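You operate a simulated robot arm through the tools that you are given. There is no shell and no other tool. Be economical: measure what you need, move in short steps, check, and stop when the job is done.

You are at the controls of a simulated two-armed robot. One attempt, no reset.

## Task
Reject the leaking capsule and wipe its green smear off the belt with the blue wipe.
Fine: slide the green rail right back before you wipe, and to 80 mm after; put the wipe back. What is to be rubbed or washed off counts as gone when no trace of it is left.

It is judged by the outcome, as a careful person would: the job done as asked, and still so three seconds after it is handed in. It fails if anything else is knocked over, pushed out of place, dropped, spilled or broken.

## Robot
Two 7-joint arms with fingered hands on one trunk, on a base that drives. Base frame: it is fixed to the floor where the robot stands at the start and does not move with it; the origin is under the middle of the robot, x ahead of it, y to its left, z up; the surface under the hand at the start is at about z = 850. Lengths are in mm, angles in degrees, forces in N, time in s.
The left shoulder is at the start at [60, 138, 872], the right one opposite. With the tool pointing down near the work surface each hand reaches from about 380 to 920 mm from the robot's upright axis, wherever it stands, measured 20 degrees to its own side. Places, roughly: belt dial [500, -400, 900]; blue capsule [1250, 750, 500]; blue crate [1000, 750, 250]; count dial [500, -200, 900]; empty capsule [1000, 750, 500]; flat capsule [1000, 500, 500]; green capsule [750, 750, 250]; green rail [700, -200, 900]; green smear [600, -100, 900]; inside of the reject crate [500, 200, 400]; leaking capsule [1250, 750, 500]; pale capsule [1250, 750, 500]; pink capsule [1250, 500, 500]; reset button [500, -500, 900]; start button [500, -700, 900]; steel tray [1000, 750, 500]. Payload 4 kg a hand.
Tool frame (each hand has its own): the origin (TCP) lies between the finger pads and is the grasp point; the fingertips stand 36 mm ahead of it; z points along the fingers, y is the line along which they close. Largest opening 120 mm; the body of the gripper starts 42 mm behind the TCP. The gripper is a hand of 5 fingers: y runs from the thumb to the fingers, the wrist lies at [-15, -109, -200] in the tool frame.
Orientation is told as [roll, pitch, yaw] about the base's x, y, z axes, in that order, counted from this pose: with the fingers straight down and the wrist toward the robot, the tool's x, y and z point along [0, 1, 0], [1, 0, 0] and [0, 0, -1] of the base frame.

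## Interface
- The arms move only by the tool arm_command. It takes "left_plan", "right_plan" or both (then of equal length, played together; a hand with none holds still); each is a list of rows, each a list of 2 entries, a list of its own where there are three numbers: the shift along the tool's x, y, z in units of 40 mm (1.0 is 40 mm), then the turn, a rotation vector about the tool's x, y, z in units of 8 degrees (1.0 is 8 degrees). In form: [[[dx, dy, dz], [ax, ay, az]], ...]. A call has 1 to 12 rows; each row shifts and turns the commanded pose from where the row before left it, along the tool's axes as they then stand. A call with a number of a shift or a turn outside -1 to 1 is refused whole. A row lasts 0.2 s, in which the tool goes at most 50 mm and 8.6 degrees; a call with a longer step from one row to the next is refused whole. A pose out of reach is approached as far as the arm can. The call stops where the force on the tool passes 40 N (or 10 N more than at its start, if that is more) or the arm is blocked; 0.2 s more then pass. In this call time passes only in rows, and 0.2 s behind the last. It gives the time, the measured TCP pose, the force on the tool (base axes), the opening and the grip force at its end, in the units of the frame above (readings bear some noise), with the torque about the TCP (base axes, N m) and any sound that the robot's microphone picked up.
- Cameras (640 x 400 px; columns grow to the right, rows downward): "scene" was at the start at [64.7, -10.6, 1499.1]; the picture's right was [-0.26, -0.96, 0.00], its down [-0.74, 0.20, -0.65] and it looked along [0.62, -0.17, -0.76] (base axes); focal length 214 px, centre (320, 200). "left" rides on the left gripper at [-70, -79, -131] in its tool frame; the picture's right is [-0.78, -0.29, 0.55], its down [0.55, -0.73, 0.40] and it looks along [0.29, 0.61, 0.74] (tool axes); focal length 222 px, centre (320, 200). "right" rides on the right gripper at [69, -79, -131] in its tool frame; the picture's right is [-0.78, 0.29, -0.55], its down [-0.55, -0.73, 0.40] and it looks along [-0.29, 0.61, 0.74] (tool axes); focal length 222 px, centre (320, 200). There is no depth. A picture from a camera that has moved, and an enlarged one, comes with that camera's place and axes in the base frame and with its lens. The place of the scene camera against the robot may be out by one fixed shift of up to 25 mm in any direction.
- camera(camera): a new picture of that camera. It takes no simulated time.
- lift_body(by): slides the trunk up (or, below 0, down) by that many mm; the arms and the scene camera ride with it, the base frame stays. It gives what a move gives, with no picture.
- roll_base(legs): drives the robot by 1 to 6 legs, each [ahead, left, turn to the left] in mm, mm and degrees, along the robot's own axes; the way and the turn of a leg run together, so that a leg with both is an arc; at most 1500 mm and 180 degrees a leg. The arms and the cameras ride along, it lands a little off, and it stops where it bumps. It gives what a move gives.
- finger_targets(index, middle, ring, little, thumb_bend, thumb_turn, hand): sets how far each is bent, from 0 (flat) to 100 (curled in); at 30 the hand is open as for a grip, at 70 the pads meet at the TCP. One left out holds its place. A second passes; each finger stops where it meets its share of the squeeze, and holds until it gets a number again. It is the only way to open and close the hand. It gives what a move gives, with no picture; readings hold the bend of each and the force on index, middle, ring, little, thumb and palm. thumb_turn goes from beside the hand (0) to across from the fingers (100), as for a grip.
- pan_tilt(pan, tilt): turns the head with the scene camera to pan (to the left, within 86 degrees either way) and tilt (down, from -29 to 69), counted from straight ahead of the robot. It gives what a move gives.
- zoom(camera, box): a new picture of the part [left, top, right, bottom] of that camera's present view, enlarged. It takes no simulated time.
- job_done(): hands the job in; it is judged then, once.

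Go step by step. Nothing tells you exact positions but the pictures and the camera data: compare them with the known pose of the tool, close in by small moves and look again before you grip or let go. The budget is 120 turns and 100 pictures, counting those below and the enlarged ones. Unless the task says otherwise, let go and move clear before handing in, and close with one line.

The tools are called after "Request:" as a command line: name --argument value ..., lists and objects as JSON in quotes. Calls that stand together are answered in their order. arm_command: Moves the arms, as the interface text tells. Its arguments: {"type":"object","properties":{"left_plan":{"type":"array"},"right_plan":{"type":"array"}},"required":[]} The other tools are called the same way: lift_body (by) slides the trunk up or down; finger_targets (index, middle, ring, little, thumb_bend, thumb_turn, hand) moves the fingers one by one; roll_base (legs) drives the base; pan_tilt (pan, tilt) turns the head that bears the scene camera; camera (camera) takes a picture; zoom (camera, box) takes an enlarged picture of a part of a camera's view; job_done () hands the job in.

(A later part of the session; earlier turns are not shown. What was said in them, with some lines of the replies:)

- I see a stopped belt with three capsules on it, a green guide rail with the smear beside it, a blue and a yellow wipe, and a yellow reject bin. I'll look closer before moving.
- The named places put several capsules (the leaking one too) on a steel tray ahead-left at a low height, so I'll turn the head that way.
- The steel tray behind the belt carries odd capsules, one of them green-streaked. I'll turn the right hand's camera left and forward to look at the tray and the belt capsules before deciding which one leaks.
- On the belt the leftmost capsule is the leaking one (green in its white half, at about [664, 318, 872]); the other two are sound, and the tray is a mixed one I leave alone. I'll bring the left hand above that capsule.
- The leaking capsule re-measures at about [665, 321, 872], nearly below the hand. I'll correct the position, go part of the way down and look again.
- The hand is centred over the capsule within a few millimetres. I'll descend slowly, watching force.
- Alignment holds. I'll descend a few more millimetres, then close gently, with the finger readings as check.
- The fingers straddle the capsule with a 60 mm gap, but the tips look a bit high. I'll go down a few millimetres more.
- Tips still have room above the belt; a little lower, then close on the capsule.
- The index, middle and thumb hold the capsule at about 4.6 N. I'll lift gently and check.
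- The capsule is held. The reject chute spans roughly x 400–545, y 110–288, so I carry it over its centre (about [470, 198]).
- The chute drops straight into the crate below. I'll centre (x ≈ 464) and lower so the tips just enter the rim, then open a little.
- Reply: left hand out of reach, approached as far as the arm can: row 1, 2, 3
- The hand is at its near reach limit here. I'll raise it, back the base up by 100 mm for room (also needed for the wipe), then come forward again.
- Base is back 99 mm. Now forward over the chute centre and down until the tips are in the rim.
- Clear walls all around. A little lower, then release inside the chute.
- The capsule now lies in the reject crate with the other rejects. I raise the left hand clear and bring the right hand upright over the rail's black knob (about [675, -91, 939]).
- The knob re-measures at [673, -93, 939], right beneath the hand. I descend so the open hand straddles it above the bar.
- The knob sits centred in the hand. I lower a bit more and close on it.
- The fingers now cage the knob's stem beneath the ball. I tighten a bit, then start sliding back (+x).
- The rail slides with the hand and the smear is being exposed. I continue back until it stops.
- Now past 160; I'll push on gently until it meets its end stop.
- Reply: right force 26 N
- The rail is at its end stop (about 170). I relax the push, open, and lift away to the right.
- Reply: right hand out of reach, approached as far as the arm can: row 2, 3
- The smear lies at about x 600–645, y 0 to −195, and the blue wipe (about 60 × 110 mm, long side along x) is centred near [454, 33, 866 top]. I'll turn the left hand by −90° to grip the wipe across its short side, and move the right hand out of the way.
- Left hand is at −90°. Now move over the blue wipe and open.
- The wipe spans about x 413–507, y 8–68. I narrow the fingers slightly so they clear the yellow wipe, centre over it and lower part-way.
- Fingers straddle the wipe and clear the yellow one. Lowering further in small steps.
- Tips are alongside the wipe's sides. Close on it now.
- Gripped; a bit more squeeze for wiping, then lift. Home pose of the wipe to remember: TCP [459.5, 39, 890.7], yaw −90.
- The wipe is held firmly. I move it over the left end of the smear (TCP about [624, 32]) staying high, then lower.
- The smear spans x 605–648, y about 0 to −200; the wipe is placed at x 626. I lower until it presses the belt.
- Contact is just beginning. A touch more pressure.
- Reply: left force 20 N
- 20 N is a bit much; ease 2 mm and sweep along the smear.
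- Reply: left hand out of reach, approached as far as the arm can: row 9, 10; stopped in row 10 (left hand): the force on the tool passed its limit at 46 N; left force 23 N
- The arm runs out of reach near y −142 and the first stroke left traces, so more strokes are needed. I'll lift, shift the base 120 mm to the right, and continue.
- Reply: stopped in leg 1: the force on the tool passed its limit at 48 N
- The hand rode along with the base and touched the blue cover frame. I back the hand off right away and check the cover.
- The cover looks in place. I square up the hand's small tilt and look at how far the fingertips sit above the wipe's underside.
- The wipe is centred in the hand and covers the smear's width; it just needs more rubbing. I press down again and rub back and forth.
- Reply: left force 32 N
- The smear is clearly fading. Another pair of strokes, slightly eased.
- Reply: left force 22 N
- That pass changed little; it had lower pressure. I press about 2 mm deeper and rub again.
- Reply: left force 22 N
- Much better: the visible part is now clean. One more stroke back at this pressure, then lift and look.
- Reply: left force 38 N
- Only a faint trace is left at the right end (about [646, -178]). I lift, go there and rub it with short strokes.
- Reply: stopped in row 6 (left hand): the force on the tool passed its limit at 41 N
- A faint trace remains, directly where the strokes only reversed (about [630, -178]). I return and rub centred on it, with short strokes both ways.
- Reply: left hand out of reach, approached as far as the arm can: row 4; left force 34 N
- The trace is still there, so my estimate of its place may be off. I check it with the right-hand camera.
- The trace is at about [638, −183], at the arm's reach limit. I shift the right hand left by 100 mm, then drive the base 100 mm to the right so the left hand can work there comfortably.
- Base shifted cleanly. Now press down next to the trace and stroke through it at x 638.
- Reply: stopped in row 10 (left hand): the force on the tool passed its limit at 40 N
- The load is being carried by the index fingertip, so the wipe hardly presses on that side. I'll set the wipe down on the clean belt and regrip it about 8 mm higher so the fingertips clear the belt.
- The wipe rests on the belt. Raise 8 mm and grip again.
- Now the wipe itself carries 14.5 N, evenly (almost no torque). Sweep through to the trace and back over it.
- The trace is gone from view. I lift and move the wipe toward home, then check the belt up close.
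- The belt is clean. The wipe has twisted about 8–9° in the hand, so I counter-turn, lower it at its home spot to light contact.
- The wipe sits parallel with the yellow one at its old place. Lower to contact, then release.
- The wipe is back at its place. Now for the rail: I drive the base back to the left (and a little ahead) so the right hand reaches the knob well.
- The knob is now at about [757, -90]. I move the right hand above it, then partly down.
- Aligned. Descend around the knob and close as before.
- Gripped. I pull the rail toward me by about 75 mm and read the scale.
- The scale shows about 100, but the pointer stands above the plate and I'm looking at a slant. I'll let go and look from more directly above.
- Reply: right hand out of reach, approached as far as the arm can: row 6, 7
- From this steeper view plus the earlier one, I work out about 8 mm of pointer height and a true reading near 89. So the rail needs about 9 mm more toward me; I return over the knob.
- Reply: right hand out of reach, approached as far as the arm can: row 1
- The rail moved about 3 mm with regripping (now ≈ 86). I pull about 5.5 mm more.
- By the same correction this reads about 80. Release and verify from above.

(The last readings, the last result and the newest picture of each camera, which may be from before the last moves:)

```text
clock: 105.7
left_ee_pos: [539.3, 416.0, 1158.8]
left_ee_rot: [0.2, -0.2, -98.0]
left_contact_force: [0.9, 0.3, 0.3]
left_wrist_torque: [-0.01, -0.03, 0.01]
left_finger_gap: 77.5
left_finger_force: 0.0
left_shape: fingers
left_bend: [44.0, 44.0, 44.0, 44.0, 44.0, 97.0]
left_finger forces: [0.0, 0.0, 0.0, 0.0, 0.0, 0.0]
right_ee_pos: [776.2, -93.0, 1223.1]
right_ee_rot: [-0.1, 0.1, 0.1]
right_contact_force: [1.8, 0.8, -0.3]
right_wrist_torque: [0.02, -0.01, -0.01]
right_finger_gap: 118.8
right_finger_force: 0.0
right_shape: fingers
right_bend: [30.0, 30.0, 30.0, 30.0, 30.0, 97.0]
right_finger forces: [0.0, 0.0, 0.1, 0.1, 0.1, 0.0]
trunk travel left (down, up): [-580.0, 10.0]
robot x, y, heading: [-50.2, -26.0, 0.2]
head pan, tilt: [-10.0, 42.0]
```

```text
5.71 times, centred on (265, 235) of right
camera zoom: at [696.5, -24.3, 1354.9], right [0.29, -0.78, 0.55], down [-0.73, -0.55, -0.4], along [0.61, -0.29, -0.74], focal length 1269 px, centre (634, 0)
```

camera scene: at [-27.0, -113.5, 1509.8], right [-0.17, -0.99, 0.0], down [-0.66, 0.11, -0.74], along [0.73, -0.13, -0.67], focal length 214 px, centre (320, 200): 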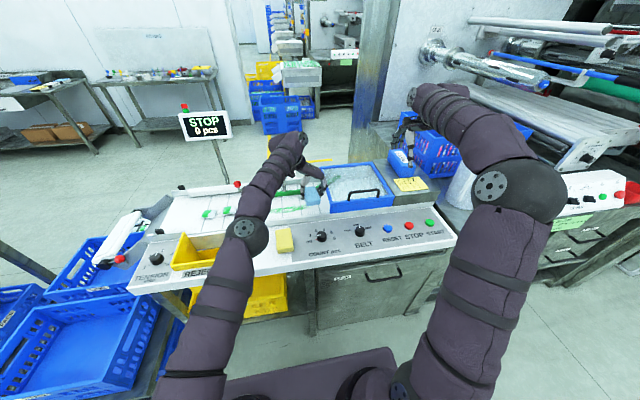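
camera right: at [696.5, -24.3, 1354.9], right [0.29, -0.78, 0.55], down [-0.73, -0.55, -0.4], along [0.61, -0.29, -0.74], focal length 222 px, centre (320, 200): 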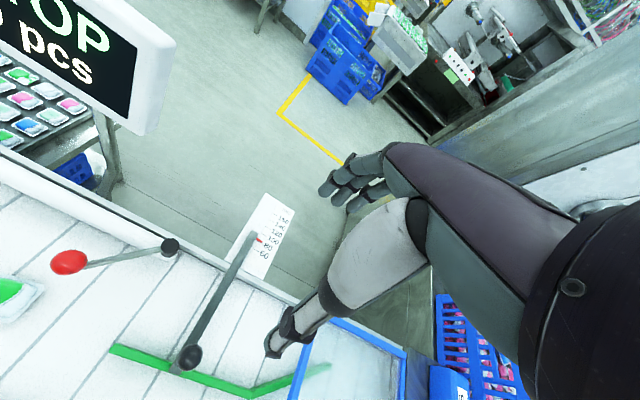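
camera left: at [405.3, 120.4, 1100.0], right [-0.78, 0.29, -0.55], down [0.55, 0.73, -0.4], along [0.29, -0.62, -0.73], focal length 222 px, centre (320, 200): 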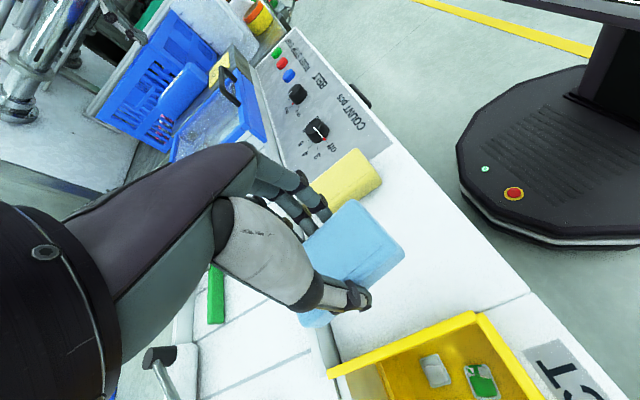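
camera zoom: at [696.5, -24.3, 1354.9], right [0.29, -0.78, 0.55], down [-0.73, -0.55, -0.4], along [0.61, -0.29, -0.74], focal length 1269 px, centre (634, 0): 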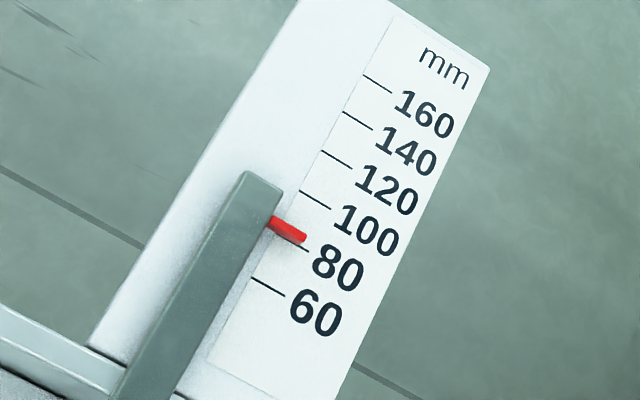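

Corrected for pointer height this reads about 81, effectively 80. I withdraw the right hand and take a final overall look.

Request:
arm_command --right_plan '[[[-0.5, -0.9, 0], [0, 0, 0]], [[-0.5, -0.9, 0], [0, 0, 0]], [[-0.5, -0.9, 0], [0, 0, 0]], [[-0.5, -0.9, 0], [0, 0, 0]], [[-0.5, -0.9, 0], [0, 0, 0]], [[-0.5, -0.5, 0], [0, 0, 0]]]'

Request:
camera --camera "scene"

Request:
zoom --camera "scene" --box '[180, 160, 400, 300]'

```text
clock: 107.1
left_ee_pos: [539.2, 415.9, 1160.1]
left_ee_rot: [0.3, -0.2, -98.1]
left_contact_force: [0.2, -0.6, -0.2]
left_wrist_torque: [0.03, -0.02, -0.01]
left_finger_gap: 78.1
left_finger_force: 0.1
left_shape: fingers
left_bend: [44.0, 44.0, 44.0, 44.0, 44.0, 97.0]
left_finger forces: [0.0, 0.0, 0.0, 0.1, 0.0, 0.1]
right_ee_pos: [574.7, -212.1, 1223.4]
right_ee_rot: [0.0, 0.0, 0.1]
right_contact_force: [-0.8, 0.4, -0.4]
right_wrist_torque: [0.03, 0.01, 0.02]
right_finger_gap: 119.0
right_finger_force: 0.1
right_shape: fingers
right_bend: [30.0, 30.0, 30.0, 30.0, 30.0, 97.0]
right_finger forces: [0.0, 0.1, 0.0, 0.1, 0.0, 0.1]
trunk travel left (down, up): [-580.0, 10.0]
robot x, y, heading: [-52.9, -27.9, 0.3]
head pan, tilt: [-10.0, 42.0]
```

```text
9 pictures are left
camera scene: at [22.4, -32.8, 1639.9], right [-0.17, -0.99, 0.0], down [-0.66, 0.11, -0.74], along [0.73, -0.13, -0.67], focal length 214 px, centre (320, 200)
```

scene: 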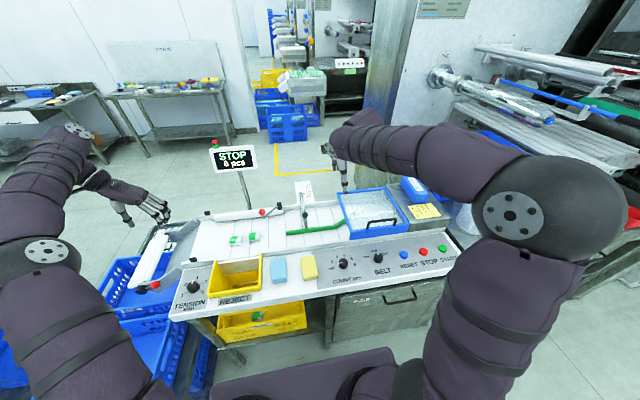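

```text
2.86 times, centred on (290, 230) of scene
camera zoom: at [22.4, -32.8, 1639.9], right [-0.17, -0.99, 0.0], down [-0.66, 0.11, -0.74], along [0.73, -0.13, -0.67], focal length 613 px, centre (406, 114)
```

zoom: 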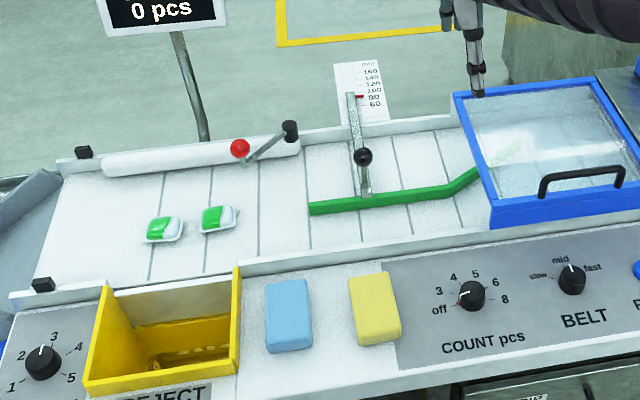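

Everything looks in order; one last close check of the belt near the rail for any remaining trace.

Request:
zoom --camera "scene" --box '[270, 205, 360, 255]'

Request:
zoom --camera "right" --box '[20, 80, 300, 300]'

```text
7.11 times, centred on (315, 230) of scene
camera zoom: at [22.4, -32.8, 1639.9], right [-0.17, -0.99, 0.0], down [-0.66, 0.11, -0.74], along [0.73, -0.13, -0.67], focal length 1525 px, centre (356, -13)
```

zoom: 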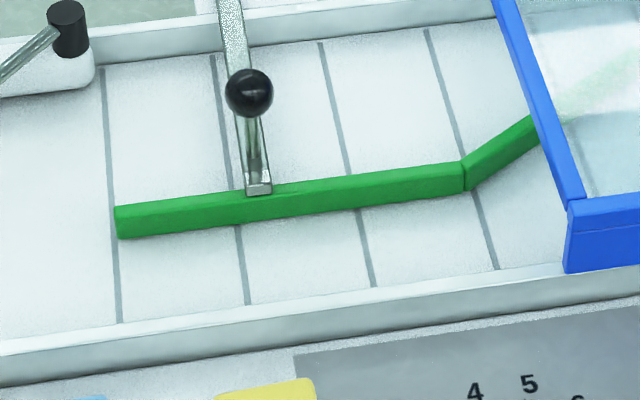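

```text
1.82 times, centred on (160, 190) of right
camera zoom: at [495.3, -143.7, 1354.9], right [0.29, -0.78, 0.55], down [-0.73, -0.55, -0.4], along [0.61, -0.28, -0.74], focal length 404 px, centre (611, 218)
```

zoom: 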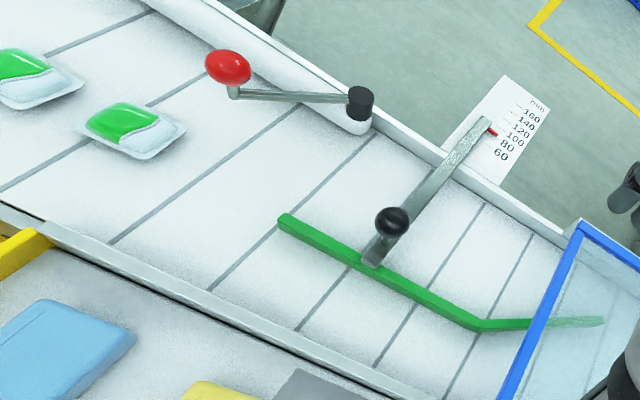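

The belt is clean, the rail sits at about 80, the wipe is back in its place, the leaking capsule is in the reject crate, and both hands are clear. I'm handing the job in.

Request:
job_done

```text
The job is handed in.
```

The leaking capsule is in the reject crate, and no green smear shows on the belt in the last close-up pictures. The green rail was slid fully back before wiping and now reads about 81 on the scale, after correcting for the camera angle. The blue wipe is back within about 5 mm of where it was. While repositioning, the left hand bumped the blue cover frame at up to 48 N. The cover looked undisturbed in the pictures afterwards.
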